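You operate a simulated robot arm through the tools that you are given. There is no shell and no other tool. Be economical: measure what you need, move in short steps, check, and stop when the job is done.

You are at the controls of a simulated two-armed robot. One attempt, no reset.

JOB
Fold the blue folding tub flat and set the brown weight on it.
Fine: walls one and two down first, then three and four.

Only the result counts: the job must be done as asked and must still hold three seconds after the hand-in. Knocking over, shifting, dropping, spilling or breaking anything else fails it. Flat cloth is picked up by pressing the open fingertips on it (5 to 10 N) and closing them slowly along it; thin cloth reads only 2 to 8 mm in the jaws.

ROBOT AND FRAMES
Two 7-joint arms with fingered hands on one trunk, on a base that drives. Base frame: it is fixed to the floor where the robot stands at the start and does not move with it; the origin is under the middle of the robot, x ahead of it, y to its left, z up; the surface under the hand at the start is at about z = 77.5. Readings come in cm, rad, newtons and seconds.
The left shoulder is at the start at [12.9, 12.5, 87.1], the right one opposite. With the tool pointing down near the work surface each hand reaches from about 50 to 92 cm from the robot's upright axis, wherever it stands, measured 20 degrees to its own side. Places, roughly: wall marked four of the blue folding tub [60, 0, 80]; wall marked one of the blue folding tub [50, -20, 80]; wall marked three of the blue folding tub [60, -30, 80]; wall marked two of the blue folding tub [70, -10, 80]. Payload 4 kg a hand.
Tool frame (each hand has its own): the origin (TCP) lies between the finger pads and is the grasp point; the fingertips stand 2.9 cm ahead of it; z points along the fingers, y is the line along which they close. Largest opening 10 cm; the body of the gripper starts 3.4 cm behind the TCP. The gripper is a hand of 5 fingers: y runs from the thumb to the fingers, the wrist lies at [-1.5, -10.5, -17.7] in the tool frame, and closing takes about 1.5 s.
Orientation is that of the tool frame in the base frame, as a unit quaternion [x, y, z, w]. With the fingers straight down and the wrist toward the robot, the tool's x, y and z point along [0, 1, 0], [1, 0, 0] and [0, 0, -1] of the base frame.

CONTROLS
- The arms move only by the tool nudge_tool. It takes "left_targets", "right_targets" or both (then of equal length, played together; a hand with none holds still); each is a list of rows, each a list of 3 entries, a list of its own where there are three numbers: the shift along the base's x, y, z in units of 300 mm (1.0 is 300 mm), then the turn, a rotation vector about the base's x, y, z in units of 120 degrees (1.0 is 120 degrees), then the opening, from 0 (shut) to 1 (fully open). In form: [[[x, y, z], [rx, ry, rz], jaw], ...]. A call has 1 to 8 rows; each row is the pose to reach, as a shift and turn from the pose commanded when the call began. A call with a number of a shift or a turn outside -1 to 1 is refused whole. A row lasts 0.2 s, in which the tool goes at most 5 cm and 0.15 rad; a call with a longer step from one row to the next is refused whole, and so is a gripper value outside its range. A pose out of reach is approached as far as the arm can. The call stops where the force on the tool passes 90 N (or 10 N more than at its start, if that is more) or the arm is blocked; 0.2 s more then pass. Each finger travels about 4.5 cm/s and halts on what it meets, pressing with about 31 N; the grip force reading is that of the motor and also rises with nothing between the fingers. The clock runs only during rows and for 0.2 s after the last one: add rows that repeat a pose to give the fingers time. The reply holds the time, the measured pose of the TCP, the force on the tool along the base axes, the opening and the grip force, in the units named above and with some noise, with the torque about the TCP (base axes, N m) and any sound that the robot's microphone picked up.
- Cameras (640 x 400 px; columns grow to the right, rows downward): "scene" is now at [24.77, -2.65, 103.47]; the picture's right is [-0.30, -0.96, 0.00], its down [-0.14, 0.04, -0.99] and it looks along [0.94, -0.29, -0.15] (base axes); focal length 214 px, centre (320, 200). "left" rides on the left gripper at [-6.6, -8.6, -12.1] in its tool frame; the picture's right is [-0.76, -0.31, 0.58], its down [0.59, -0.70, 0.40] and it looks along [0.28, 0.64, 0.71] (tool axes); focal length 247 px, centre (320, 200). "right" rides on the right gripper at [6.6, -8.6, -12.1] in its tool frame; the picture's right is [-0.76, 0.31, -0.58], its down [-0.59, -0.70, 0.40] and it looks along [-0.28, 0.64, 0.71] (tool axes); focal length 247 px, centre (320, 200). There is no depth. A picture from a camera that has moved, and an enlarged one, comes with that camera's place and axes in the base frame and with its lens.
- get_image(camera): a new picture of that camera. No time passes.
- slide_trunk(by): slides the trunk up (or, below 0, down) by that many cm; the arms and the scene camera ride with it, the base frame stays. It gives what a move gives, with no picture.
- drive_base(legs): drives the robot by 1 to 6 legs, each [ahead, turn to the left] in cm and rad, along the robot's own axes; the way and the turn of a leg run together, so that a leg with both is an arc; at most 150 cm and 3.142 rad a leg. The arms and the cameras ride along, it lands a little off, and it stops where it bumps. It gives what a move gives.
- hand_shape(shape, hand): the hand has 5 fingers and takes this shape, open, in about a second: jaw (thumb against the fingers, like two jaws); tri (thumb and two fingers); tip (a fingertip pinch); poke (one finger out to press); point (the index stretched); flat (the hand flat); cup (the hand cupped); fist (a fist). The gripper value then closes the fingers along that shape, each until it touches; the sizes above hold for jaw. It gives what a move gives, with no picture.
- turn_head(pan, tilt): turns the head with the scene camera to pan (to the left, within 1.396 rad either way) and tilt (down, from -0.506 to 1.204), counted from straight ahead of the robot. It gives what a move gives.
- close_up(camera, box): a new picture of the part [left, top, right, bottom] of that camera's present view, enlarged. No time passes.
- finish_job(): hands the job in; it is judged then, once.

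Work in short steps. Places have to be worked out from the pictures, the camera data and where the tool is seen: move nearer, look again, correct. Check each grasp and each placing, and mend what went wrong. You have 120 turns and 88 pictures in all, those below and enlarged ones among them. Open the grippers and draw the arms clear of the work before you hand the job in, unless the task says otherwise; then end with one line.

The tools are called as a command line: name --argument value ..., lists and objects as JSON in quotes. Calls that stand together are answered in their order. nudge_tool: Moves the arms, as the interface text tells. Its arguments: {"type":"object","properties":{"left_targets":{"type":"array","items":{"type":"array"}},"right_targets":{"type":"array","items":{"type":"array"}}},"required":[]} The other tools are called the same way: slide_trunk (by) slides the trunk up or down; hand_shape (shape, hand) gives the hand a shape; drive_base (legs) drives the base; turn_head (pan, tilt) turns the head that bears the scene camera; get_image (camera) takes a picture; close_up (camera, box) takes an enlarged picture of a part of a camera's view; finish_job () hands the job in.

At the start:

```text
clock: 0.0
left_ee_pos: [61.91, 9.49, 104.11]
left_tool_rot: [0.707, 0.707, 0.0, 0.001]
left_wrist_force: [-0.6, -0.4, -0.6]
left_ft_torque: [0.01, -0.02, -0.01]
left_opening: 9.97
left_grasp_force: 0.0
left_shape: jaw
right_ee_pos: [49.85, -37.68, 103.13]
right_tool_rot: [0.707, 0.707, 0.001, 0.0]
right_wrist_force: [-0.2, 0.0, -0.3]
right_ft_torque: [0.02, -0.03, -0.01]
right_opening: 9.96
right_grasp_force: 0.1
right_shape: jaw
trunk travel left (down, up): [-7.5, 67.2]
robot x, y, heading: [-0.05, -0.07, 0.005]
head pan, tilt: [-0.3, 0.147]
```

scene: 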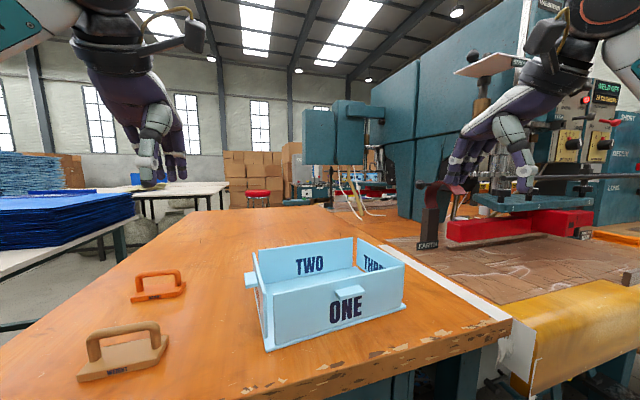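
right: 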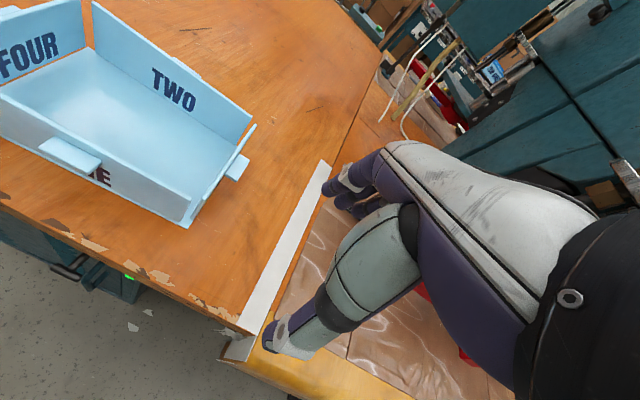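
left: 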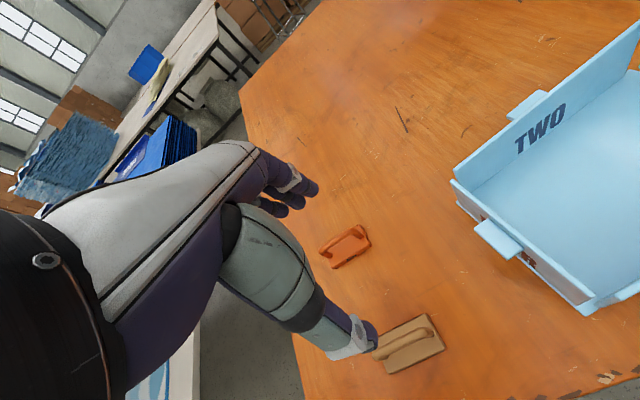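

The tub stands upright with its walls numbered; I'll look closer at the tub and the weights before moving.

turn_head --pan -0.25 --tilt 0.6

close_up --camera "left" --box '[280, 0, 640, 400]'

get_image --camera "scene"

```text
clock: 0.9
left_ee_pos: [61.77, 9.49, 104.15]
left_tool_rot: [0.707, 0.707, 0.0, 0.0]
left_wrist_force: [0.2, 0.1, -0.8]
left_ft_torque: [0.03, 0.0, 0.02]
left_opening: 9.99
left_grasp_force: 0.1
left_shape: jaw
right_ee_pos: [49.72, -37.63, 103.1]
right_tool_rot: [0.707, 0.707, 0.0, 0.0]
right_wrist_force: [0.2, 0.1, -0.8]
right_ft_torque: [0.0, 0.03, 0.01]
right_opening: 9.98
right_grasp_force: 0.1
right_shape: jaw
trunk travel left (down, up): [-7.5, 67.2]
robot x, y, heading: [0.05, 0.15, 0.004]
head pan, tilt: [-0.25, 0.6]
```

```text
1.00 times, centred on (460, 200) of left (not enlarged: the box is as wide or as high as the picture)
camera zoom: at [53.22, 2.95, 116.29], right [-0.31, -0.76, -0.58], down [-0.7, 0.59, -0.4], along [0.64, 0.28, -0.71], focal length 247 px, centre (180, 200)
```

zoom: 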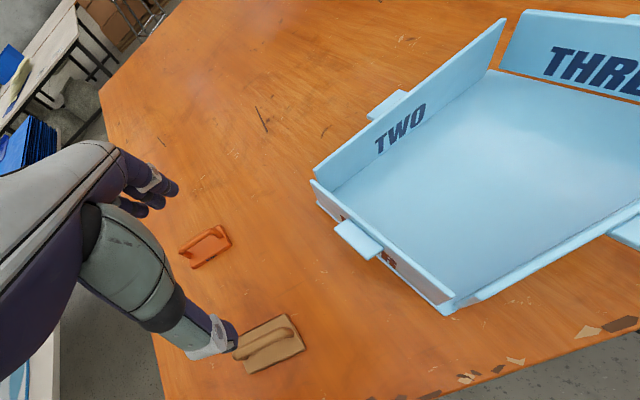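

```text
83 pictures are left
camera scene: at [24.48, -2.09, 99.29], right [-0.25, -0.97, 0.0], down [-0.55, 0.14, -0.83], along [0.8, -0.2, -0.56], focal length 214 px, centre (320, 200)
```

scene: 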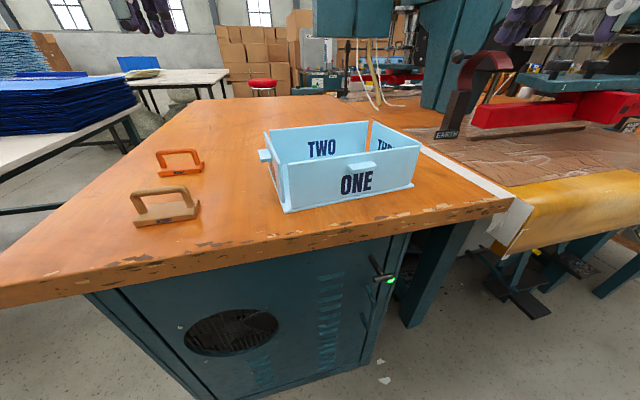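

Tub corners worked out: near-left (53,-3.8), near-right (55.4,-29), far-left (70.5,-2), top at z≈86, turned by about 0.09 rad; brown weight at about (57.5,15.3). I shut the right hand and bring it in front of wall one, still high.

nudge_tool --right_targets '[[[-0.02, 0.15, 0], [0, 0, 0], 0.6], [[-0.05, 0.3, 0], [0, 0, 0], 0.3], [[-0.08, 0.45, 0], [0, 0, 0], 0], [[-0.11, 0.6, 0], [0, 0, 0], 0], [[-0.11, 0.7, 0], [0, 0, 0], 0], [[-0.11, 0.7, -0.15], [0, 0, 0], 0], [[-0.11, 0.7, -0.3], [0, 0, 0], 0], [[-0.11, 0.7, -0.3], [0, 0, 0], 0]]'

get_image --camera "scene"

get_image --camera "right"

```text
clock: 2.7
left_ee_pos: [61.76, 9.58, 104.11]
left_tool_rot: [0.707, 0.707, 0.0, 0.0]
left_wrist_force: [0.2, -0.3, -0.2]
left_ft_torque: [0.03, 0.02, 0.0]
left_opening: 9.98
left_grasp_force: 0.0
left_shape: jaw
right_ee_pos: [46.34, -16.42, 94.2]
right_tool_rot: [0.708, 0.707, 0.0, 0.0]
right_wrist_force: [0.2, -0.1, 0.3]
right_ft_torque: [0.0, 0.0, 0.05]
right_opening: 0.0
right_grasp_force: 31.2
right_shape: jaw
trunk travel left (down, up): [-7.5, 67.2]
robot x, y, heading: [0.4, -0.18, -0.005]
head pan, tilt: [-0.25, 0.6]
```

```text
82 pictures are left
camera scene: at [24.48, -2.09, 99.29], right [-0.25, -0.97, 0.0], down [-0.55, 0.14, -0.82], along [0.8, -0.2, -0.57], focal length 214 px, centre (320, 200)
```

scene: 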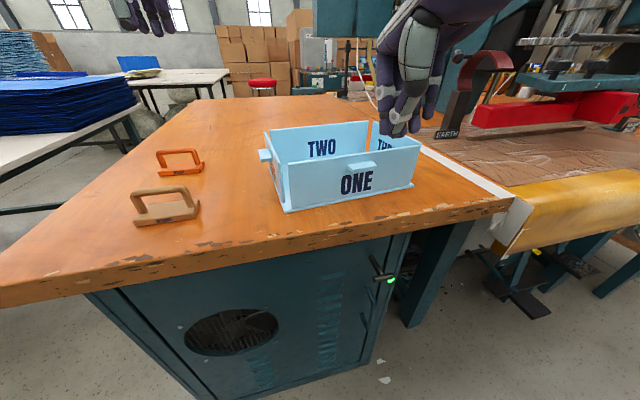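

```text
81 pictures are left
camera right: at [37.76, -9.84, 106.23], right [0.31, -0.76, 0.58], down [-0.7, -0.59, -0.4], along [0.64, -0.28, -0.71], focal length 247 px, centre (320, 200)
```

right: 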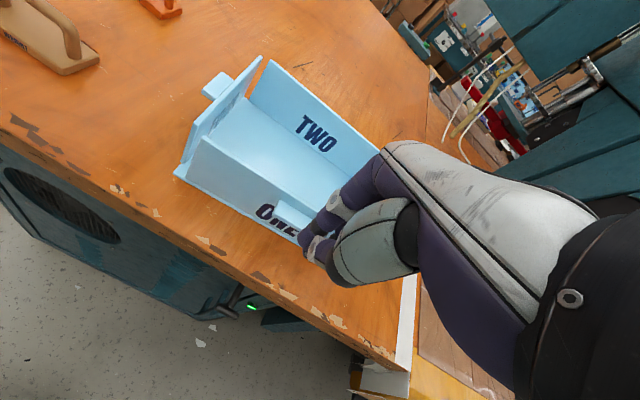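

The fingertip prediction matches the picture; the tab of wall one is at about (52,-15.6,86). I lower the shut fingers in front of it, then push gently in +x.

nudge_tool --right_targets '[[[0, 0.015, -0.13], [0, 0, 0], 0], [[0, 0.02, -0.25], [0, 0, 0], 0], [[0.05, 0.02, -0.25], [0, 0, 0], 0], [[0.1, 0.02, -0.25], [0, 0, 0], 0], [[0.15, 0.025, -0.25], [0, 0, 0], 0]]'

get_image --camera "scene"

```text
clock: 3.9
left_ee_pos: [61.74, 9.43, 104.14]
left_tool_rot: [0.707, 0.707, 0.0, 0.0]
left_wrist_force: [0.4, -0.2, 0.5]
left_ft_torque: [-0.01, 0.01, 0.03]
left_opening: 9.97
left_grasp_force: 0.1
left_shape: jaw
right_ee_pos: [50.86, -15.65, 86.57]
right_tool_rot: [0.707, 0.707, 0.0, 0.001]
right_wrist_force: [-0.9, 1.3, 0.1]
right_ft_torque: [0.01, -0.01, 0.0]
right_opening: 0.0
right_grasp_force: 30.8
right_shape: jaw
trunk travel left (down, up): [-7.5, 67.2]
robot x, y, heading: [0.22, 0.46, 0.001]
head pan, tilt: [-0.25, 0.6]
```

```text
80 pictures are left
camera scene: at [24.45, -2.08, 99.29], right [-0.25, -0.97, 0.0], down [-0.55, 0.14, -0.82], along [0.8, -0.2, -0.57], focal length 214 px, centre (320, 200)
```

scene: 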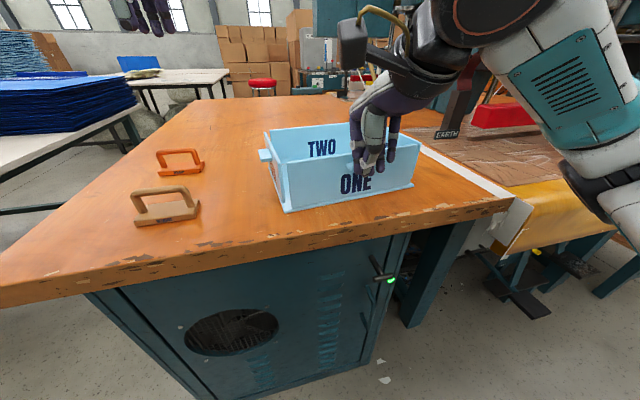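

Barely touching. I push on a few cm, watching the force.

nudge_tool --right_targets '[[[0.04, 0.004, 0], [0, 0, 0], 0], [[0.08, 0.008, 0], [0, 0, 0], 0], [[0.12, 0.012, 0], [0, 0, 0], 0], [[0.16, 0.016, 0], [0, 0, 0], 0]]'

get_image --camera "scene"

get_image --camera "right"

```text
clock: 4.9
left_ee_pos: [61.83, 9.46, 104.15]
left_tool_rot: [0.707, 0.708, 0.0, 0.0]
left_wrist_force: [0.3, -0.4, 0.4]
left_ft_torque: [0.03, -0.04, 0.0]
left_opening: 9.98
left_grasp_force: 0.0
left_shape: jaw
right_ee_pos: [55.79, -15.4, 86.75]
right_tool_rot: [0.707, 0.707, -0.001, 0.0]
right_wrist_force: [0.0, 0.1, 0.0]
right_ft_torque: [-0.02, 0.0, -0.01]
right_opening: 0.01
right_grasp_force: 30.5
right_shape: jaw
trunk travel left (down, up): [-7.5, 67.2]
robot x, y, heading: [0.26, -0.14, -0.003]
head pan, tilt: [-0.25, 0.6]
```

```text
79 pictures are left
camera scene: at [24.49, -2.08, 99.28], right [-0.25, -0.97, 0.0], down [-0.55, 0.14, -0.82], along [0.8, -0.2, -0.57], focal length 214 px, centre (320, 200)
```

scene: 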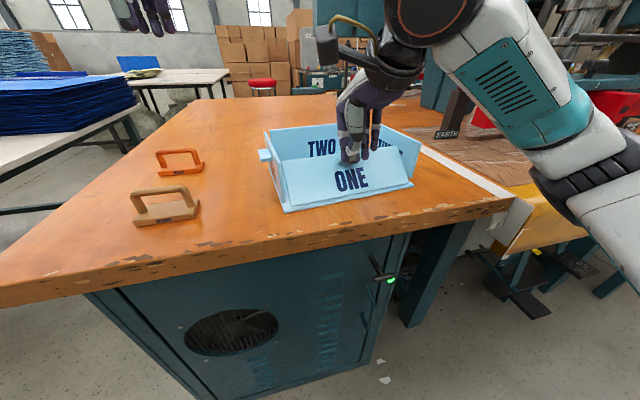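

```text
78 pictures are left
camera right: at [47.27, -8.81, 98.82], right [0.31, -0.76, 0.58], down [-0.7, -0.59, -0.4], along [0.64, -0.28, -0.71], focal length 247 px, centre (320, 200)
```

right: 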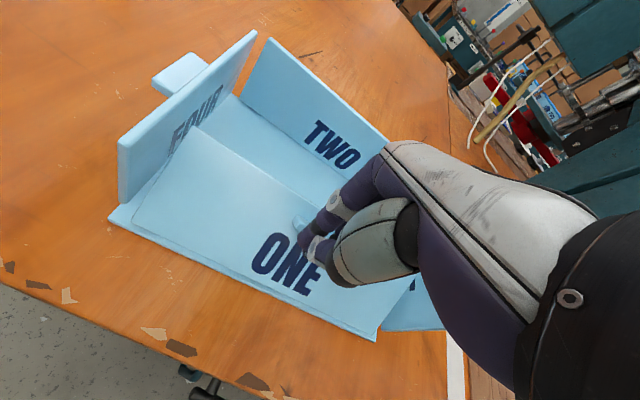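

Wall one swings in easily. I follow the arc: forward and down onto it.

nudge_tool --right_targets '[[[0.04, 0, -0.02], [0, 0, 0], 0], [[0.08, 0, -0.05], [0, 0, 0], 0], [[0.09, 0, -0.08], [0, 0, 0], 0], [[0.09, 0, -0.11], [0, 0, 0], 0], [[0.09, 0, -0.13], [0, 0, 0], 0]]'

get_image --camera "scene"

get_image --camera "right"

```text
clock: 6.1
left_ee_pos: [61.73, 9.38, 104.18]
left_tool_rot: [0.707, 0.707, 0.0, 0.0]
left_wrist_force: [0.6, 0.3, 0.0]
left_ft_torque: [0.01, -0.02, -0.03]
left_opening: 10.0
left_grasp_force: 0.1
left_shape: jaw
right_ee_pos: [58.45, -15.44, 82.64]
right_tool_rot: [0.707, 0.707, 0.0, 0.0]
right_wrist_force: [0.1, 0.3, -0.5]
right_ft_torque: [-0.02, 0.02, 0.01]
right_opening: 0.01
right_grasp_force: 31.0
right_shape: jaw
trunk travel left (down, up): [-7.5, 67.2]
robot x, y, heading: [0.16, -0.07, 0.001]
head pan, tilt: [-0.25, 0.6]
```

```text
77 pictures are left
camera scene: at [24.49, -2.08, 99.28], right [-0.25, -0.97, 0.0], down [-0.55, 0.14, -0.82], along [0.8, -0.2, -0.57], focal length 214 px, centre (320, 200)
```

scene: 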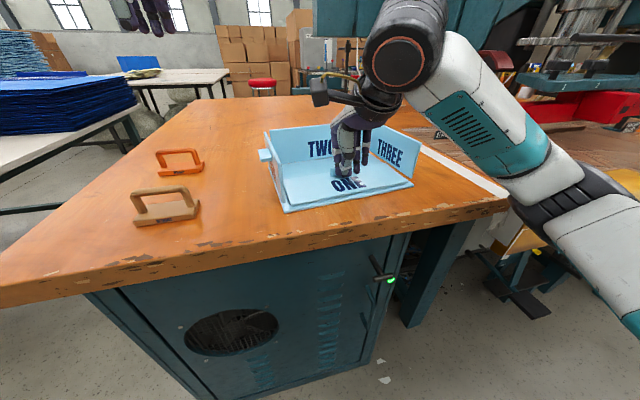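

```text
76 pictures are left
camera right: at [49.95, -8.82, 94.84], right [0.31, -0.76, 0.58], down [-0.7, -0.59, -0.4], along [0.64, -0.28, -0.71], focal length 247 px, centre (320, 200)
```

right: 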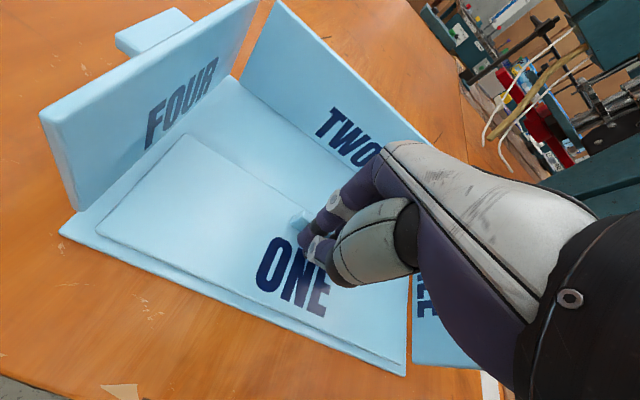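

Wall one is nearly flat; I press down a bit more, then lift a few cm to see whether it stays.

nudge_tool --right_targets '[[[0, 0, -0.02], [0, 0, 0], 0], [[0, 0, -0.035], [0, 0, 0], 0], [[0, 0, -0.035], [0, 0, 0], 0]]'

nudge_tool --right_targets '[[[-0.01, 0, 0.1], [0, 0, 0], 0], [[-0.02, 0, 0.25], [0, 0, 0], 0], [[0.05, 0, 0.4], [0, 0, 0], 0], [[0.15, 0, 0.48], [0, 0, 0], 0], [[0.15, 0, 0.48], [0, 0, 0], 0]]'

get_image --camera "right"

get_image --camera "scene"

```text
clock: 6.9
left_ee_pos: [61.73, 9.56, 104.34]
left_tool_rot: [0.707, 0.707, 0.0, 0.0]
left_wrist_force: [-0.5, 0.4, 0.9]
left_ft_torque: [-0.03, 0.01, -0.01]
left_opening: 9.97
left_grasp_force: 0.0
left_shape: jaw
right_ee_pos: [58.38, -15.34, 81.89]
right_tool_rot: [0.708, 0.706, 0.001, 0.001]
right_wrist_force: [-1.1, -0.5, 7.9]
right_ft_torque: [-0.08, -0.06, -0.04]
right_opening: 0.02
right_grasp_force: 30.4
right_shape: jaw
trunk travel left (down, up): [-7.5, 67.2]
robot x, y, heading: [0.19, 0.12, -0.001]
head pan, tilt: [-0.25, 0.6]
```

```text
clock: 8.1
left_ee_pos: [61.76, 9.49, 104.25]
left_tool_rot: [0.707, 0.707, 0.0, 0.0]
left_wrist_force: [0.4, 0.4, 0.2]
left_ft_torque: [-0.01, 0.01, -0.01]
left_opening: 10.0
left_grasp_force: 0.1
left_shape: jaw
right_ee_pos: [62.9, -15.59, 96.16]
right_tool_rot: [0.707, 0.708, -0.001, 0.0]
right_wrist_force: [0.6, 0.7, 0.0]
right_ft_torque: [-0.01, 0.04, -0.02]
right_opening: 0.0
right_grasp_force: 30.9
right_shape: jaw
trunk travel left (down, up): [-7.5, 67.2]
robot x, y, heading: [0.03, 0.13, -0.001]
head pan, tilt: [-0.25, 0.6]
```

```text
75 pictures are left
camera right: at [54.43, -8.87, 108.22], right [0.31, -0.76, 0.58], down [-0.7, -0.59, -0.4], along [0.64, -0.28, -0.71], focal length 247 px, centre (320, 200)
```

right: 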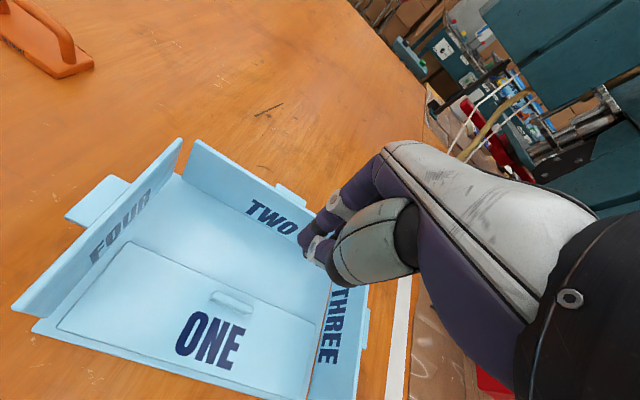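

```text
74 pictures are left
camera scene: at [24.49, -2.08, 99.28], right [-0.25, -0.97, 0.0], down [-0.55, 0.14, -0.82], along [0.8, -0.2, -0.57], focal length 214 px, centre (320, 200)
```

scene: 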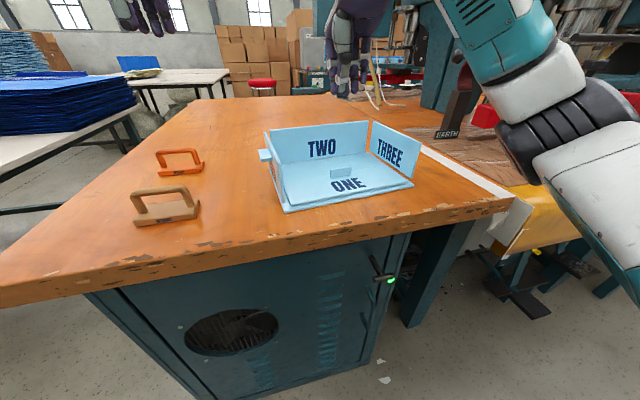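

Wall one stays flat. Wall two's tab is at about (72.5,-14.2,86). I pass over to x≈79 and lower behind it.

nudge_tool --right_targets '[[[0.15, 0.03, 0], [0, 0, 0], 0], [[0.3, 0.05, 0], [0, 0, 0], 0], [[0.45, 0.05, 0], [0, 0, 0], 0], [[0.55, 0.05, 0], [0, 0, 0], 0], [[0.55, 0.05, -0.15], [0, 0, 0], 0], [[0.55, 0.05, -0.3], [0, 0, 0], 0], [[0.55, 0.05, -0.3], [0, 0, 0], 0]]'

get_image --camera "right"

get_image --camera "scene"

```text
clock: 9.7
left_ee_pos: [61.78, 9.49, 104.12]
left_tool_rot: [0.707, 0.707, -0.001, 0.0]
left_wrist_force: [0.4, 0.3, -1.0]
left_ft_torque: [0.01, 0.01, 0.01]
left_opening: 9.97
left_grasp_force: 0.1
left_shape: jaw
right_ee_pos: [79.64, -13.85, 87.31]
right_tool_rot: [0.707, 0.707, 0.0, 0.0]
right_wrist_force: [0.2, 0.4, 0.5]
right_ft_torque: [-0.01, 0.0, 0.02]
right_opening: 0.0
right_grasp_force: 31.1
right_shape: jaw
trunk travel left (down, up): [-7.5, 67.2]
robot x, y, heading: [0.05, -0.21, 0.0]
head pan, tilt: [-0.25, 0.6]
```

```text
73 pictures are left
camera right: at [70.97, -7.25, 99.43], right [0.31, -0.76, 0.58], down [-0.7, -0.59, -0.4], along [0.64, -0.28, -0.71], focal length 247 px, centre (320, 200)
```

right: 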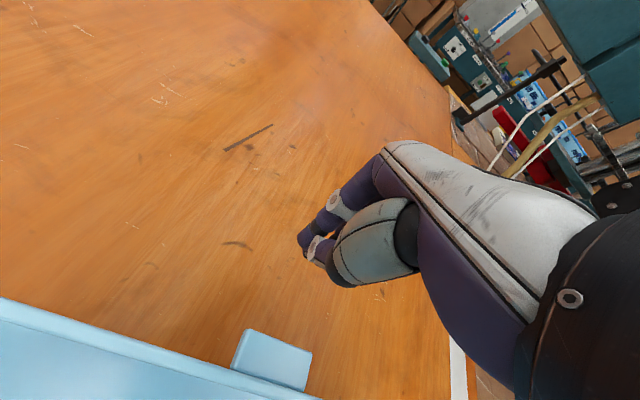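

```text
72 pictures are left
camera scene: at [24.48, -2.08, 99.29], right [-0.25, -0.97, 0.0], down [-0.55, 0.14, -0.82], along [0.8, -0.2, -0.57], focal length 214 px, centre (320, 200)
```

scene: 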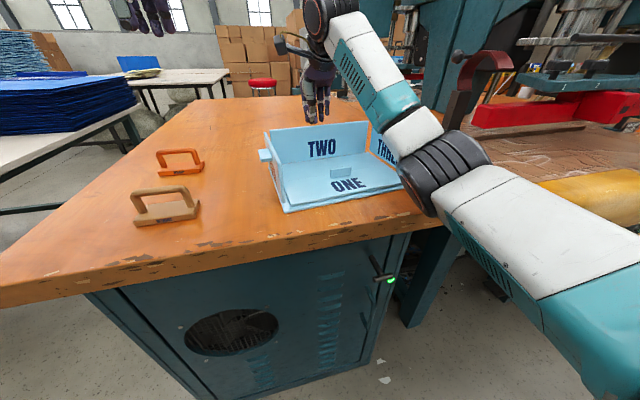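

Fingers are behind the tab of wall two, aligned in y. I pull toward the robot at this height.

nudge_tool --right_targets '[[[-0.06, -0.006, -0.03], [0, 0, 0], 0], [[-0.12, -0.012, -0.03], [0, 0, 0], 0], [[-0.18, -0.018, -0.03], [0, 0, 0], 0], [[-0.24, -0.024, -0.03], [0, 0, 0], 0]]'

get_image --camera "scene"

get_image --camera "right"

```text
clock: 10.9
left_ee_pos: [60.67, 9.92, 104.62]
left_tool_rot: [0.707, 0.707, 0.002, 0.003]
left_wrist_force: [0.8, 0.6, 1.6]
left_ft_torque: [-0.05, 0.06, -0.03]
left_opening: 9.99
left_grasp_force: 0.0
left_shape: jaw
right_ee_pos: [71.38, -14.38, 90.53]
right_tool_rot: [0.706, 0.707, 0.024, 0.025]
right_wrist_force: [0.6, -1.3, -3.1]
right_ft_torque: [0.09, -0.01, 0.02]
right_opening: 0.01
right_grasp_force: 31.5
right_shape: jaw
trunk travel left (down, up): [-7.5, 67.2]
robot x, y, heading: [-0.25, 0.04, -0.003]
head pan, tilt: [-0.25, 0.6]
stopped in row 4 (right hand): the arm was blocked; the commanded pose is now the measured one
```

```text
71 pictures are left
camera scene: at [22.03, 1.45, 100.31], right [-0.24, -0.97, 0.03], down [-0.53, 0.11, -0.84], along [0.81, -0.22, -0.54], focal length 214 px, centre (320, 200)
```

scene: 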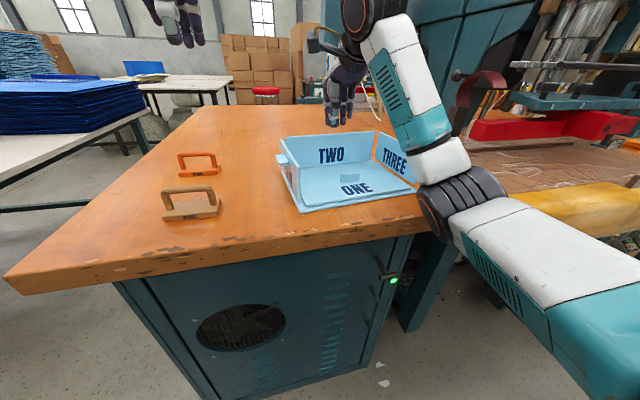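

```text
70 pictures are left
camera right: at [62.06, -7.78, 102.13], right [0.27, -0.76, 0.6], down [-0.67, -0.59, -0.45], along [0.69, -0.28, -0.67], focal length 247 px, centre (320, 200)
```

right: 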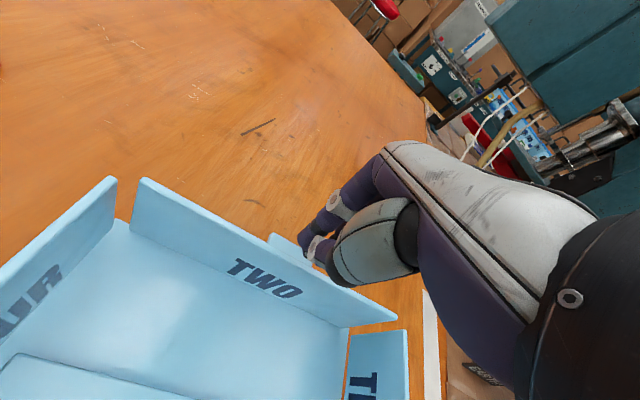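

The right elbow met the table edge and tipped the robot a little. I lift the right hand and then raise the trunk to give the elbow room.

nudge_tool --right_targets '[[[0.03, 0, 0.08], [0, 0, 0], 0], [[0.1, 0, 0.2], [0, 0, 0], 0], [[0.15, 0, 0.3], [0, 0, 0], 0], [[0.15, 0, 0.3], [0, 0, 0], 0]]'

get_image --camera "scene"

```text
clock: 11.9
left_ee_pos: [61.96, 8.17, 103.73]
left_tool_rot: [0.707, 0.707, 0.003, -0.007]
left_wrist_force: [-0.7, -0.9, 0.7]
left_ft_torque: [0.03, 0.01, 0.02]
left_opening: 10.0
left_grasp_force: 0.1
left_shape: jaw
right_ee_pos: [76.68, -15.89, 96.9]
right_tool_rot: [0.708, 0.706, 0.014, 0.006]
right_wrist_force: [-1.0, -0.8, -0.3]
right_ft_torque: [0.06, -0.02, 0.0]
right_opening: 0.03
right_grasp_force: 30.9
right_shape: jaw
trunk travel left (down, up): [-7.5, 67.2]
robot x, y, heading: [-0.21, 0.29, 0.005]
head pan, tilt: [-0.25, 0.6]
```

```text
69 pictures are left
camera scene: at [24.16, -2.06, 99.26], right [-0.24, -0.97, 0.0], down [-0.55, 0.14, -0.83], along [0.8, -0.2, -0.56], focal length 214 px, centre (320, 200)
```

scene: 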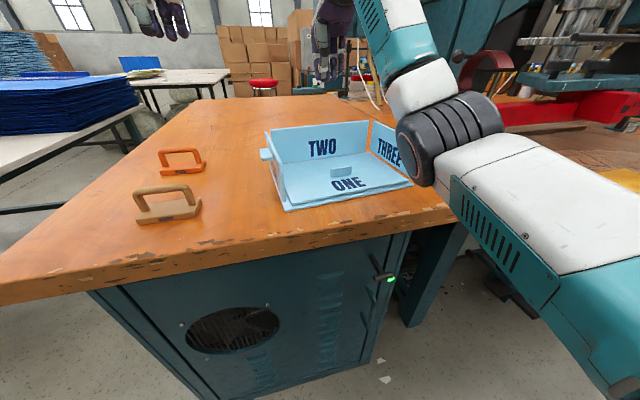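

Back level and the tub is unmoved. Raise the trunk 18 cm.

slide_trunk --by 18

nudge_tool --right_targets '[[[0.07, 0.06, -0.12], [0, 0, 0], 0], [[0.1, 0.08, -0.28], [0, 0, 0], 0], [[0.1, 0.08, -0.42], [0, 0, 0], 0], [[0.1, 0.08, -0.56], [0, 0, 0], 0], [[0.1, 0.08, -0.56], [0, 0, 0], 0]]'

turn_head --pan -0.25 --tilt 0.8

get_image --camera "scene"

```text
clock: 13.9
left_ee_pos: [62.41, 8.24, 121.66]
left_tool_rot: [0.707, 0.707, 0.002, -0.007]
left_wrist_force: [0.8, 0.7, 0.1]
left_ft_torque: [-0.02, -0.01, 0.01]
left_opening: 9.96
left_grasp_force: 0.1
left_shape: jaw
right_ee_pos: [77.43, -16.02, 114.7]
right_tool_rot: [0.708, 0.706, 0.014, 0.007]
right_wrist_force: [-0.2, 0.2, 0.5]
right_ft_torque: [0.0, 0.0, 0.0]
right_opening: 0.0
right_grasp_force: 31.0
right_shape: jaw
trunk travel left (down, up): [-25.5, 49.2]
robot x, y, heading: [-0.12, -0.01, 0.002]
head pan, tilt: [-0.25, 0.6]
```

```text
clock: 15.1
left_ee_pos: [62.25, 8.22, 121.74]
left_tool_rot: [0.706, 0.708, 0.002, -0.006]
left_wrist_force: [0.5, 0.0, -0.2]
left_ft_torque: [0.0, -0.02, -0.01]
left_opening: 9.98
left_grasp_force: 0.1
left_shape: jaw
right_ee_pos: [80.28, -13.48, 98.11]
right_tool_rot: [0.708, 0.706, 0.015, 0.007]
right_wrist_force: [0.4, -1.0, -0.3]
right_ft_torque: [0.0, -0.01, 0.0]
right_opening: 0.0
right_grasp_force: 31.4
right_shape: jaw
trunk travel left (down, up): [-25.5, 49.2]
robot x, y, heading: [-0.22, 0.2, -0.003]
head pan, tilt: [-0.25, 0.6]
```

```text
clock: 15.8
left_ee_pos: [62.3, 8.37, 121.77]
left_tool_rot: [0.706, 0.708, 0.003, -0.006]
left_wrist_force: [-0.1, -0.2, -0.4]
left_ft_torque: [-0.01, -0.01, 0.0]
left_opening: 9.98
left_grasp_force: 0.0
left_shape: jaw
right_ee_pos: [80.39, -13.34, 97.98]
right_tool_rot: [0.708, 0.706, 0.014, 0.007]
right_wrist_force: [-0.5, 0.7, 0.0]
right_ft_torque: [0.02, 0.01, -0.02]
right_opening: 0.0
right_grasp_force: 30.9
right_shape: jaw
trunk travel left (down, up): [-25.5, 49.2]
robot x, y, heading: [0.08, 0.01, -0.0]
head pan, tilt: [-0.25, 0.799]
```

```text
68 pictures are left
camera scene: at [16.36, -1.87, 116.5], right [-0.25, -0.97, 0.0], down [-0.69, 0.18, -0.7], along [0.68, -0.17, -0.72], focal length 214 px, centre (320, 200)
```

scene: 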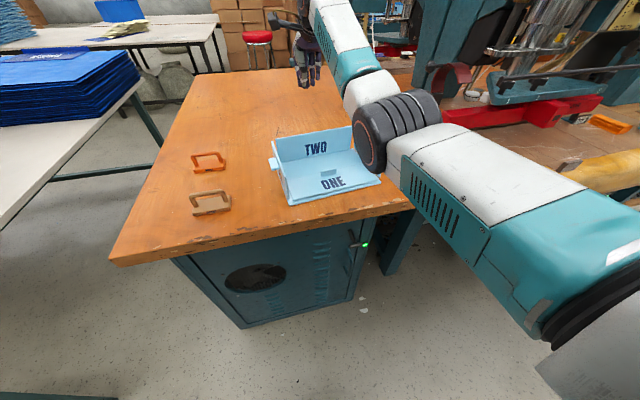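

Elbow has more room now. I lower to the tab height behind wall two and check.

nudge_tool --right_targets '[[[0, 0, -0.15], [0, 0, 0], 0], [[-0.03, 0, -0.3], [0, 0, 0], 0], [[-0.05, 0, -0.38], [0, 0, 0], 0], [[-0.05, 0, -0.38], [0, 0, 0], 0]]'

get_image --camera "scene"

get_image --camera "left"

```text
clock: 16.8
left_ee_pos: [62.38, 8.26, 121.78]
left_tool_rot: [0.707, 0.707, 0.003, -0.006]
left_wrist_force: [0.5, -0.6, 0.2]
left_ft_torque: [-0.04, -0.03, 0.02]
left_opening: 9.97
left_grasp_force: 0.0
left_shape: jaw
right_ee_pos: [78.88, -13.41, 86.48]
right_tool_rot: [0.708, 0.706, 0.015, 0.007]
right_wrist_force: [-0.8, 0.3, 0.3]
right_ft_torque: [-0.03, -0.02, 0.01]
right_opening: 0.02
right_grasp_force: 30.9
right_shape: jaw
trunk travel left (down, up): [-25.5, 49.2]
robot x, y, heading: [-0.13, 0.03, 0.0]
head pan, tilt: [-0.25, 0.799]
```

```text
67 pictures are left
camera scene: at [16.35, -1.87, 116.5], right [-0.25, -0.97, 0.0], down [-0.7, 0.18, -0.7], along [0.68, -0.17, -0.72], focal length 214 px, centre (320, 200)
```

scene: 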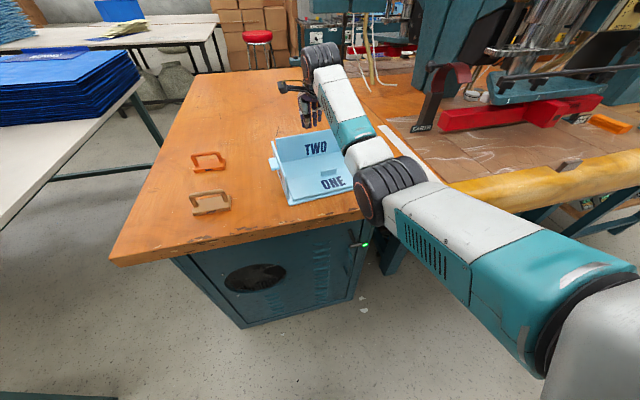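

```text
66 pictures are left
camera left: at [53.86, 1.55, 133.83], right [-0.31, -0.75, -0.58], down [-0.71, 0.59, -0.39], along [0.64, 0.29, -0.71], focal length 247 px, centre (320, 200)
```

left: 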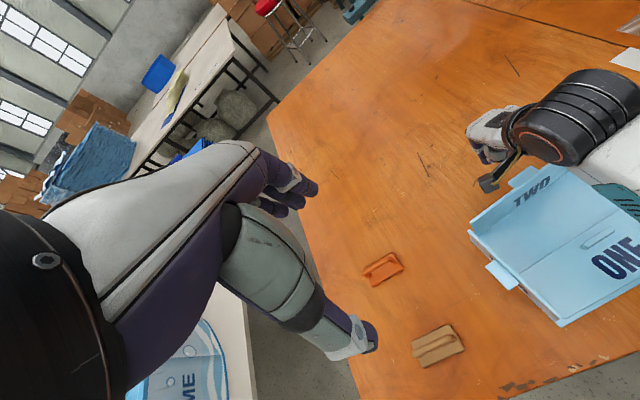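

The elbow still hangs low and would dip further on the pull, so I raise the trunk another 14 cm and come back down.

slide_trunk --by 14

nudge_tool --right_targets '[[[0, 0, -0.15], [0, 0, 0], 0], [[0, 0, -0.3], [0, 0, 0], 0], [[0, 0, -0.42], [0, 0, 0], 0], [[0, 0, -0.47], [0, 0, 0], 0], [[-0.06, -0.006, -0.47], [0, 0, 0], 0]]'

get_image --camera "scene"

get_image --camera "left"

```text
clock: 18.5
left_ee_pos: [62.36, 8.2, 135.77]
left_tool_rot: [0.706, 0.708, 0.003, -0.007]
left_wrist_force: [0.1, 0.5, -0.6]
left_ft_torque: [0.0, 0.04, 0.01]
left_opening: 9.96
left_grasp_force: 0.0
left_shape: jaw
right_ee_pos: [78.78, -13.57, 100.51]
right_tool_rot: [0.708, 0.706, 0.014, 0.007]
right_wrist_force: [0.3, 0.2, -0.7]
right_ft_torque: [0.02, -0.03, -0.02]
right_opening: 0.0
right_grasp_force: 30.6
right_shape: jaw
trunk travel left (down, up): [-39.5, 35.2]
robot x, y, heading: [0.12, -0.26, 0.006]
head pan, tilt: [-0.25, 0.799]
```

```text
clock: 19.7
left_ee_pos: [62.32, 8.36, 135.68]
left_tool_rot: [0.707, 0.707, 0.003, -0.007]
left_wrist_force: [-0.5, 0.6, -0.3]
left_ft_torque: [-0.03, 0.01, 0.01]
left_opening: 10.0
left_grasp_force: 0.1
left_shape: jaw
right_ee_pos: [76.89, -13.73, 86.57]
right_tool_rot: [0.708, 0.706, 0.015, 0.007]
right_wrist_force: [-0.2, -0.4, 0.4]
right_ft_torque: [-0.01, 0.0, 0.02]
right_opening: 0.01
right_grasp_force: 31.5
right_shape: jaw
trunk travel left (down, up): [-39.5, 35.2]
robot x, y, heading: [-0.62, -0.19, -0.004]
head pan, tilt: [-0.25, 0.799]
```

```text
65 pictures are left
camera scene: at [12.77, -1.9, 130.81], right [-0.25, -0.97, 0.0], down [-0.7, 0.18, -0.7], along [0.68, -0.17, -0.72], focal length 214 px, centre (320, 200)
```

scene: 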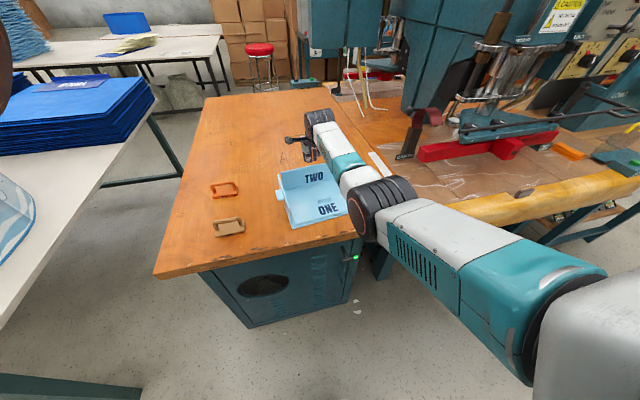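

```text
64 pictures are left
camera left: at [53.84, 1.51, 147.83], right [-0.31, -0.75, -0.59], down [-0.71, 0.59, -0.39], along [0.64, 0.29, -0.71], focal length 247 px, centre (320, 200)
```

left: 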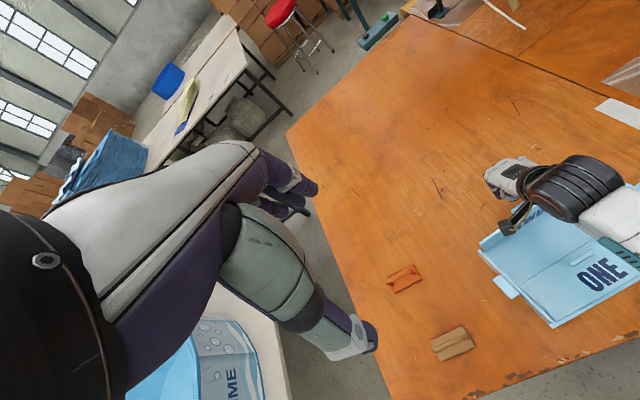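

No contact so far. I pull in -x with short rows and check.

nudge_tool --right_targets '[[[-0.05, -0.005, 0], [0, 0, 0], 0], [[-0.1, -0.01, 0], [0, 0, 0], 0], [[-0.14, -0.014, 0], [0, 0, 0], 0], [[-0.18, -0.018, 0], [0, 0, 0], 0]]'

close_up --camera "scene" --box '[240, 100, 440, 260]'

get_image --camera "right"

```text
clock: 20.7
left_ee_pos: [62.34, 8.16, 135.71]
left_tool_rot: [0.707, 0.707, 0.002, -0.006]
left_wrist_force: [0.2, 0.2, 1.3]
left_ft_torque: [0.0, -0.03, -0.01]
left_opening: 9.99
left_grasp_force: 0.1
left_shape: jaw
right_ee_pos: [71.58, -14.14, 86.59]
right_tool_rot: [0.708, 0.706, 0.014, 0.007]
right_wrist_force: [0.6, -0.3, 0.0]
right_ft_torque: [0.01, -0.04, 0.01]
right_opening: 0.0
right_grasp_force: 31.0
right_shape: jaw
trunk travel left (down, up): [-39.5, 35.2]
robot x, y, heading: [0.06, 0.26, -0.0]
head pan, tilt: [-0.25, 0.799]
```

```text
2.50 times, centred on (340, 180) of scene
camera zoom: at [12.8, -1.88, 130.81], right [-0.25, -0.97, 0.0], down [-0.7, 0.18, -0.7], along [0.68, -0.17, -0.72], focal length 536 px, centre (270, 250)
```

zoom: 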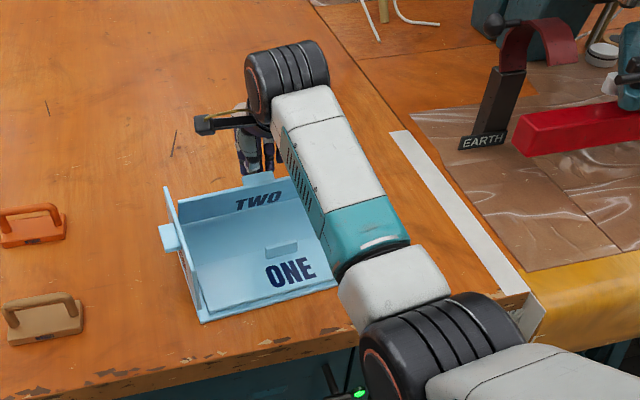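

```text
62 pictures are left
camera right: at [62.73, -7.71, 98.5], right [0.29, -0.76, 0.58], down [-0.69, -0.58, -0.43], along [0.66, -0.28, -0.7], focal length 247 px, centre (320, 200)
```

right: 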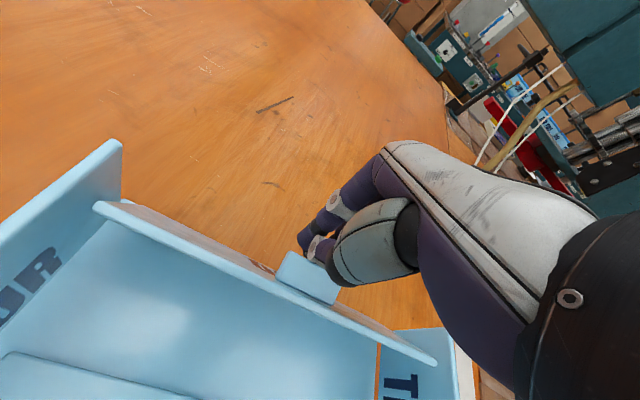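

Wall two is turning inward on light contact. I keep pulling and then ease down.

nudge_tool --right_targets '[[[-0.04, -0.004, 0], [0, 0, 0], 0], [[-0.08, -0.008, 0], [0, 0, 0], 0], [[-0.12, -0.012, -0.01], [0, 0, 0], 0], [[-0.15, -0.015, -0.03], [0, 0, 0], 0]]'

get_image --camera "right"

close_up --camera "scene" --box '[240, 100, 440, 260]'

```text
clock: 21.7
left_ee_pos: [62.37, 8.28, 135.79]
left_tool_rot: [0.707, 0.708, 0.002, -0.005]
left_wrist_force: [0.2, -0.1, 0.2]
left_ft_torque: [0.01, 0.0, -0.01]
left_opening: 9.97
left_grasp_force: 0.0
left_shape: jaw
right_ee_pos: [67.07, -14.64, 85.68]
right_tool_rot: [0.708, 0.706, 0.014, 0.007]
right_wrist_force: [0.2, 0.3, 0.3]
right_ft_torque: [-0.01, 0.0, 0.01]
right_opening: 0.0
right_grasp_force: 30.9
right_shape: jaw
trunk travel left (down, up): [-39.5, 35.2]
robot x, y, heading: [0.02, 0.3, 0.006]
head pan, tilt: [-0.25, 0.799]
```

```text
61 pictures are left
camera right: at [58.16, -8.25, 97.59], right [0.29, -0.76, 0.58], down [-0.69, -0.58, -0.43], along [0.66, -0.28, -0.7], focal length 247 px, centre (320, 200)
```

right: 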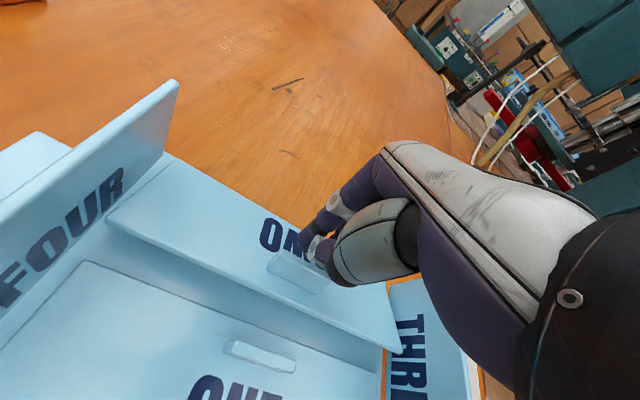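

```text
2.50 times, centred on (340, 180) of scene
camera zoom: at [12.79, -1.88, 130.81], right [-0.25, -0.97, 0.0], down [-0.7, 0.18, -0.7], along [0.68, -0.17, -0.72], focal length 536 px, centre (270, 250)
```

zoom: 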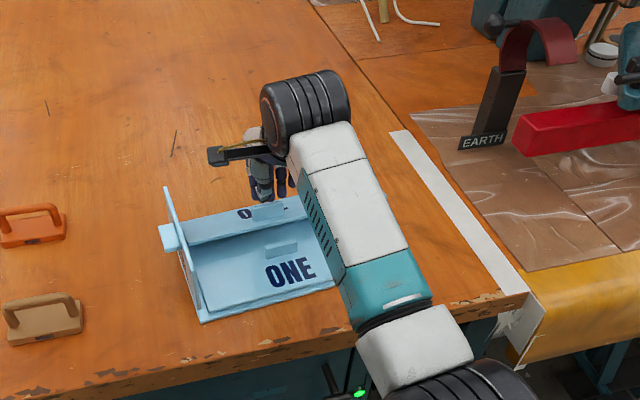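

Wall two is past halfway; now mostly downward to press it flat.

nudge_tool --right_targets '[[[-0.02, 0, -0.03], [0, 0, 0], 0], [[-0.02, 0, -0.06], [0, 0, 0], 0], [[-0.02, 0, -0.09], [0, 0, 0], 0], [[-0.02, 0, -0.115], [0, 0, 0], 0], [[-0.02, 0, -0.13], [0, 0, 0], 0]]'

get_image --camera "right"

close_up --camera "scene" --box '[240, 100, 440, 260]'

```text
clock: 22.9
left_ee_pos: [62.2, 8.13, 135.83]
left_tool_rot: [0.707, 0.707, 0.003, -0.006]
left_wrist_force: [-1.0, -0.6, -0.1]
left_ft_torque: [0.0, 0.02, -0.01]
left_opening: 9.98
left_grasp_force: 0.2
left_shape: jaw
right_ee_pos: [66.51, -14.83, 81.83]
right_tool_rot: [0.708, 0.706, 0.016, 0.009]
right_wrist_force: [1.1, -1.6, 8.4]
right_ft_torque: [-0.08, -0.05, 0.0]
right_opening: 0.0
right_grasp_force: 31.1
right_shape: jaw
trunk travel left (down, up): [-39.5, 35.2]
robot x, y, heading: [-0.28, -0.19, -0.001]
head pan, tilt: [-0.25, 0.799]
```

```text
59 pictures are left
camera right: at [57.59, -8.26, 93.76], right [0.28, -0.76, 0.58], down [-0.69, -0.58, -0.43], along [0.67, -0.28, -0.69], focal length 247 px, centre (320, 200)
```

right: 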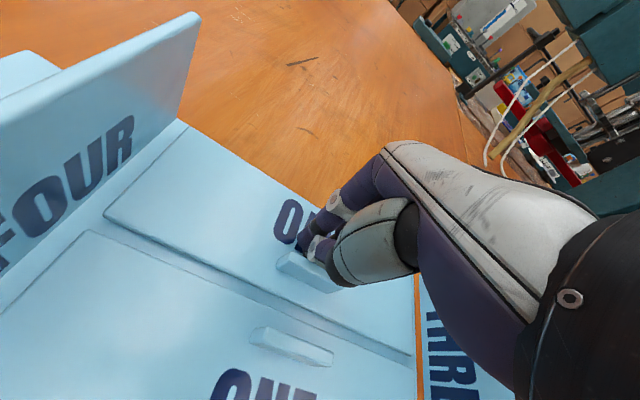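

```text
2.50 times, centred on (340, 180) of scene
camera zoom: at [12.7, -1.86, 130.84], right [-0.25, -0.97, 0.0], down [-0.69, 0.18, -0.7], along [0.68, -0.17, -0.72], focal length 536 px, centre (270, 250)
```

zoom: 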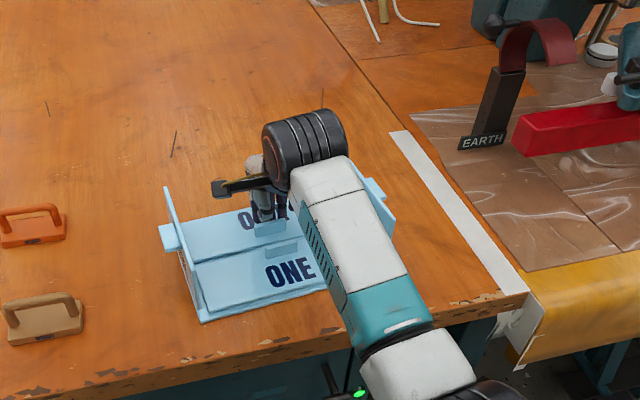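

Walls one and two lie flat. I lift off and swing the right hand out to the right of wall three.

nudge_tool --right_targets '[[[0.01, 0, 0.1], [0, 0, 0], 0], [[0.01, 0, 0.25], [0, 0, 0], 0], [[0, 0, 0.4], [0, 0, 0], 0], [[0, -0.15, 0.5], [0, 0, 0], 0], [[0, -0.3, 0.5], [0, 0, 0], 0], [[-0.02, -0.45, 0.5], [0, 0, 0], 0], [[-0.04, -0.6, 0.5], [0, 0, 0], 0], [[-0.05, -0.8, 0.4], [0, 0, 0], 0]]'

get_image --camera "scene"

get_image --camera "right"

```text
refused: row 4 steps farther than a row can; nothing moved
```

```text
57 pictures are left
camera scene: at [12.7, -1.86, 130.84], right [-0.25, -0.97, 0.0], down [-0.69, 0.18, -0.7], along [0.68, -0.17, -0.72], focal length 214 px, centre (320, 200)
```

scene: 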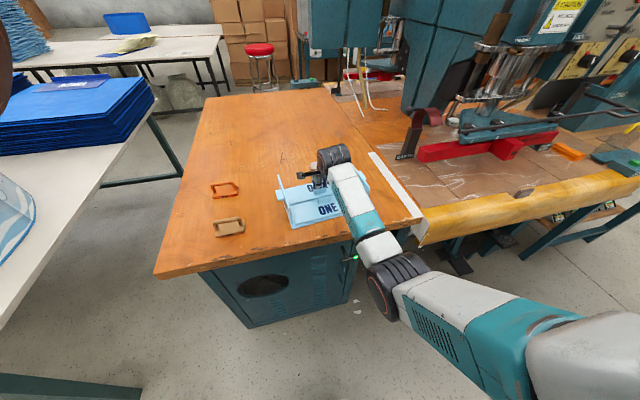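

```text
56 pictures are left
camera right: at [57.59, -8.26, 93.76], right [0.28, -0.76, 0.58], down [-0.69, -0.58, -0.43], along [0.67, -0.28, -0.69], focal length 247 px, centre (320, 200)
```

right: 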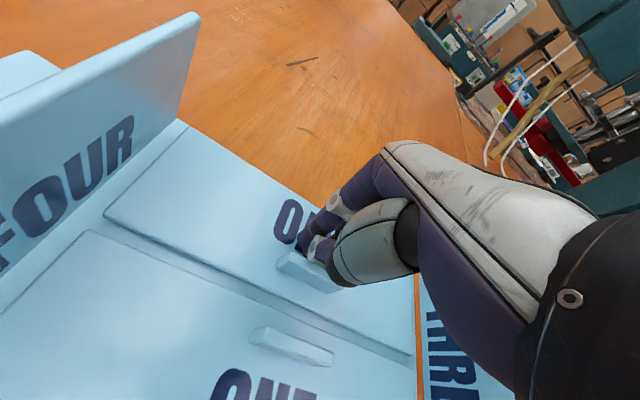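

A row was too long; I redo the move with smaller steps.

nudge_tool --right_targets '[[[0.01, 0, 0.12], [0, 0, 0], 0], [[0.01, 0, 0.27], [0, 0, 0], 0], [[0, 0, 0.42], [0, 0, 0], 0], [[0, -0.15, 0.45], [0, 0, 0], 0], [[0, -0.3, 0.45], [0, 0, 0], 0], [[-0.02, -0.45, 0.45], [0, 0, 0], 0], [[-0.04, -0.6, 0.45], [0, 0, 0], 0], [[-0.05, -0.75, 0.45], [0, 0, 0], 0]]'

get_image --camera "scene"

get_image --camera "right"

```text
clock: 24.7
left_ee_pos: [62.39, 8.06, 135.7]
left_tool_rot: [0.707, 0.707, 0.004, -0.007]
left_wrist_force: [0.5, -0.6, -0.7]
left_ft_torque: [0.03, 0.02, -0.01]
left_opening: 9.99
left_grasp_force: 0.0
left_shape: jaw
right_ee_pos: [64.89, -37.22, 95.12]
right_tool_rot: [0.708, 0.706, 0.014, 0.006]
right_wrist_force: [-0.7, 0.3, 0.1]
right_ft_torque: [0.0, -0.01, -0.02]
right_opening: 0.0
right_grasp_force: 31.7
right_shape: jaw
trunk travel left (down, up): [-39.5, 35.2]
robot x, y, heading: [0.03, 0.01, 0.003]
head pan, tilt: [-0.25, 0.799]
```

```text
55 pictures are left
camera scene: at [12.79, -1.96, 130.81], right [-0.25, -0.97, 0.0], down [-0.7, 0.18, -0.7], along [0.68, -0.17, -0.72], focal length 214 px, centre (320, 200)
```

scene: 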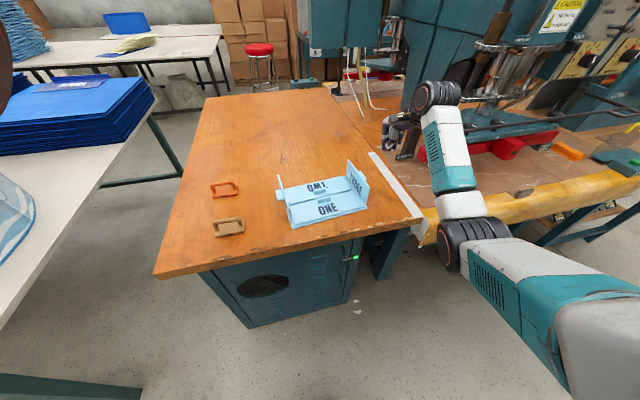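

```text
54 pictures are left
camera right: at [56.02, -30.72, 107.12], right [0.29, -0.76, 0.58], down [-0.69, -0.58, -0.43], along [0.66, -0.28, -0.7], focal length 247 px, centre (320, 200)
```

right: 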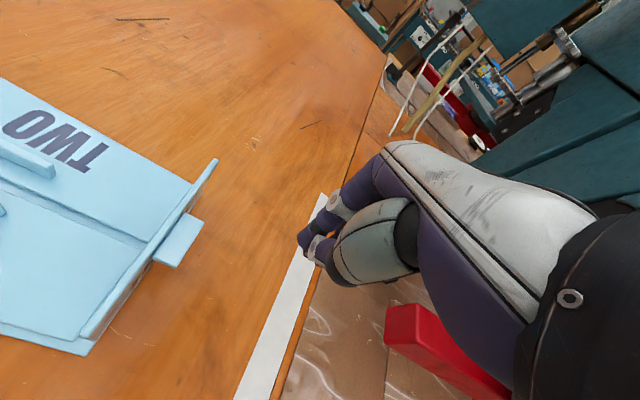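

Hand is clear of the clamp and red bar; wall three's tab centre is at about (63.3,-30,86). Lower to push height, then push toward +y gently.

nudge_tool --right_targets '[[[-0.03, 0, -0.14], [0, 0, 0], 0], [[-0.05, 0, -0.28], [0, 0, 0], 0], [[-0.05, 0.04, -0.29], [0, 0, 0], 0], [[-0.05, 0.1, -0.29], [0, 0, 0], 0]]'

get_image --camera "right"

close_up --camera "scene" --box '[240, 100, 560, 300]'

```text
clock: 25.7
left_ee_pos: [62.37, 8.21, 135.74]
left_tool_rot: [0.707, 0.708, 0.003, -0.006]
left_wrist_force: [0.5, -0.7, 0.3]
left_ft_torque: [0.01, 0.0, -0.02]
left_opening: 9.97
left_grasp_force: 0.1
left_shape: jaw
right_ee_pos: [63.48, -34.09, 86.39]
right_tool_rot: [0.709, 0.705, 0.014, 0.007]
right_wrist_force: [0.7, 0.4, 0.3]
right_ft_torque: [-0.01, 0.02, 0.03]
right_opening: 0.01
right_grasp_force: 30.3
right_shape: jaw
trunk travel left (down, up): [-39.5, 35.2]
robot x, y, heading: [0.07, -0.05, 0.007]
head pan, tilt: [-0.25, 0.799]
```

```text
53 pictures are left
camera right: at [54.52, -27.61, 98.34], right [0.29, -0.76, 0.58], down [-0.69, -0.58, -0.43], along [0.66, -0.28, -0.7], focal length 247 px, centre (320, 200)
```

right: 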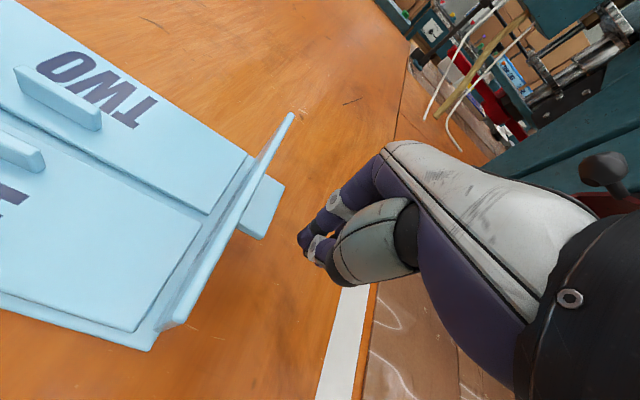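

```text
2.00 times, centred on (400, 200) of scene
camera zoom: at [12.8, -1.85, 130.81], right [-0.25, -0.97, 0.0], down [-0.7, 0.18, -0.7], along [0.68, -0.17, -0.72], focal length 429 px, centre (160, 200)
```

zoom: 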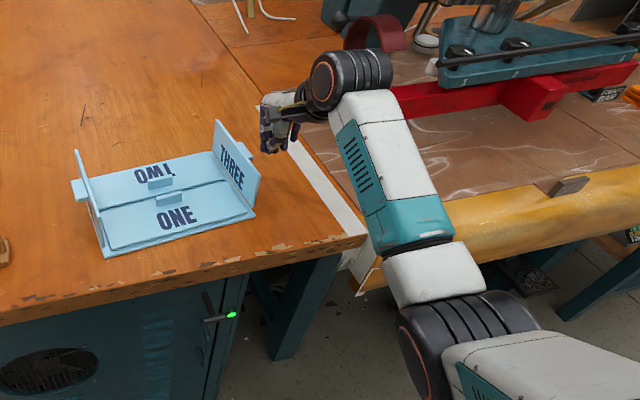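

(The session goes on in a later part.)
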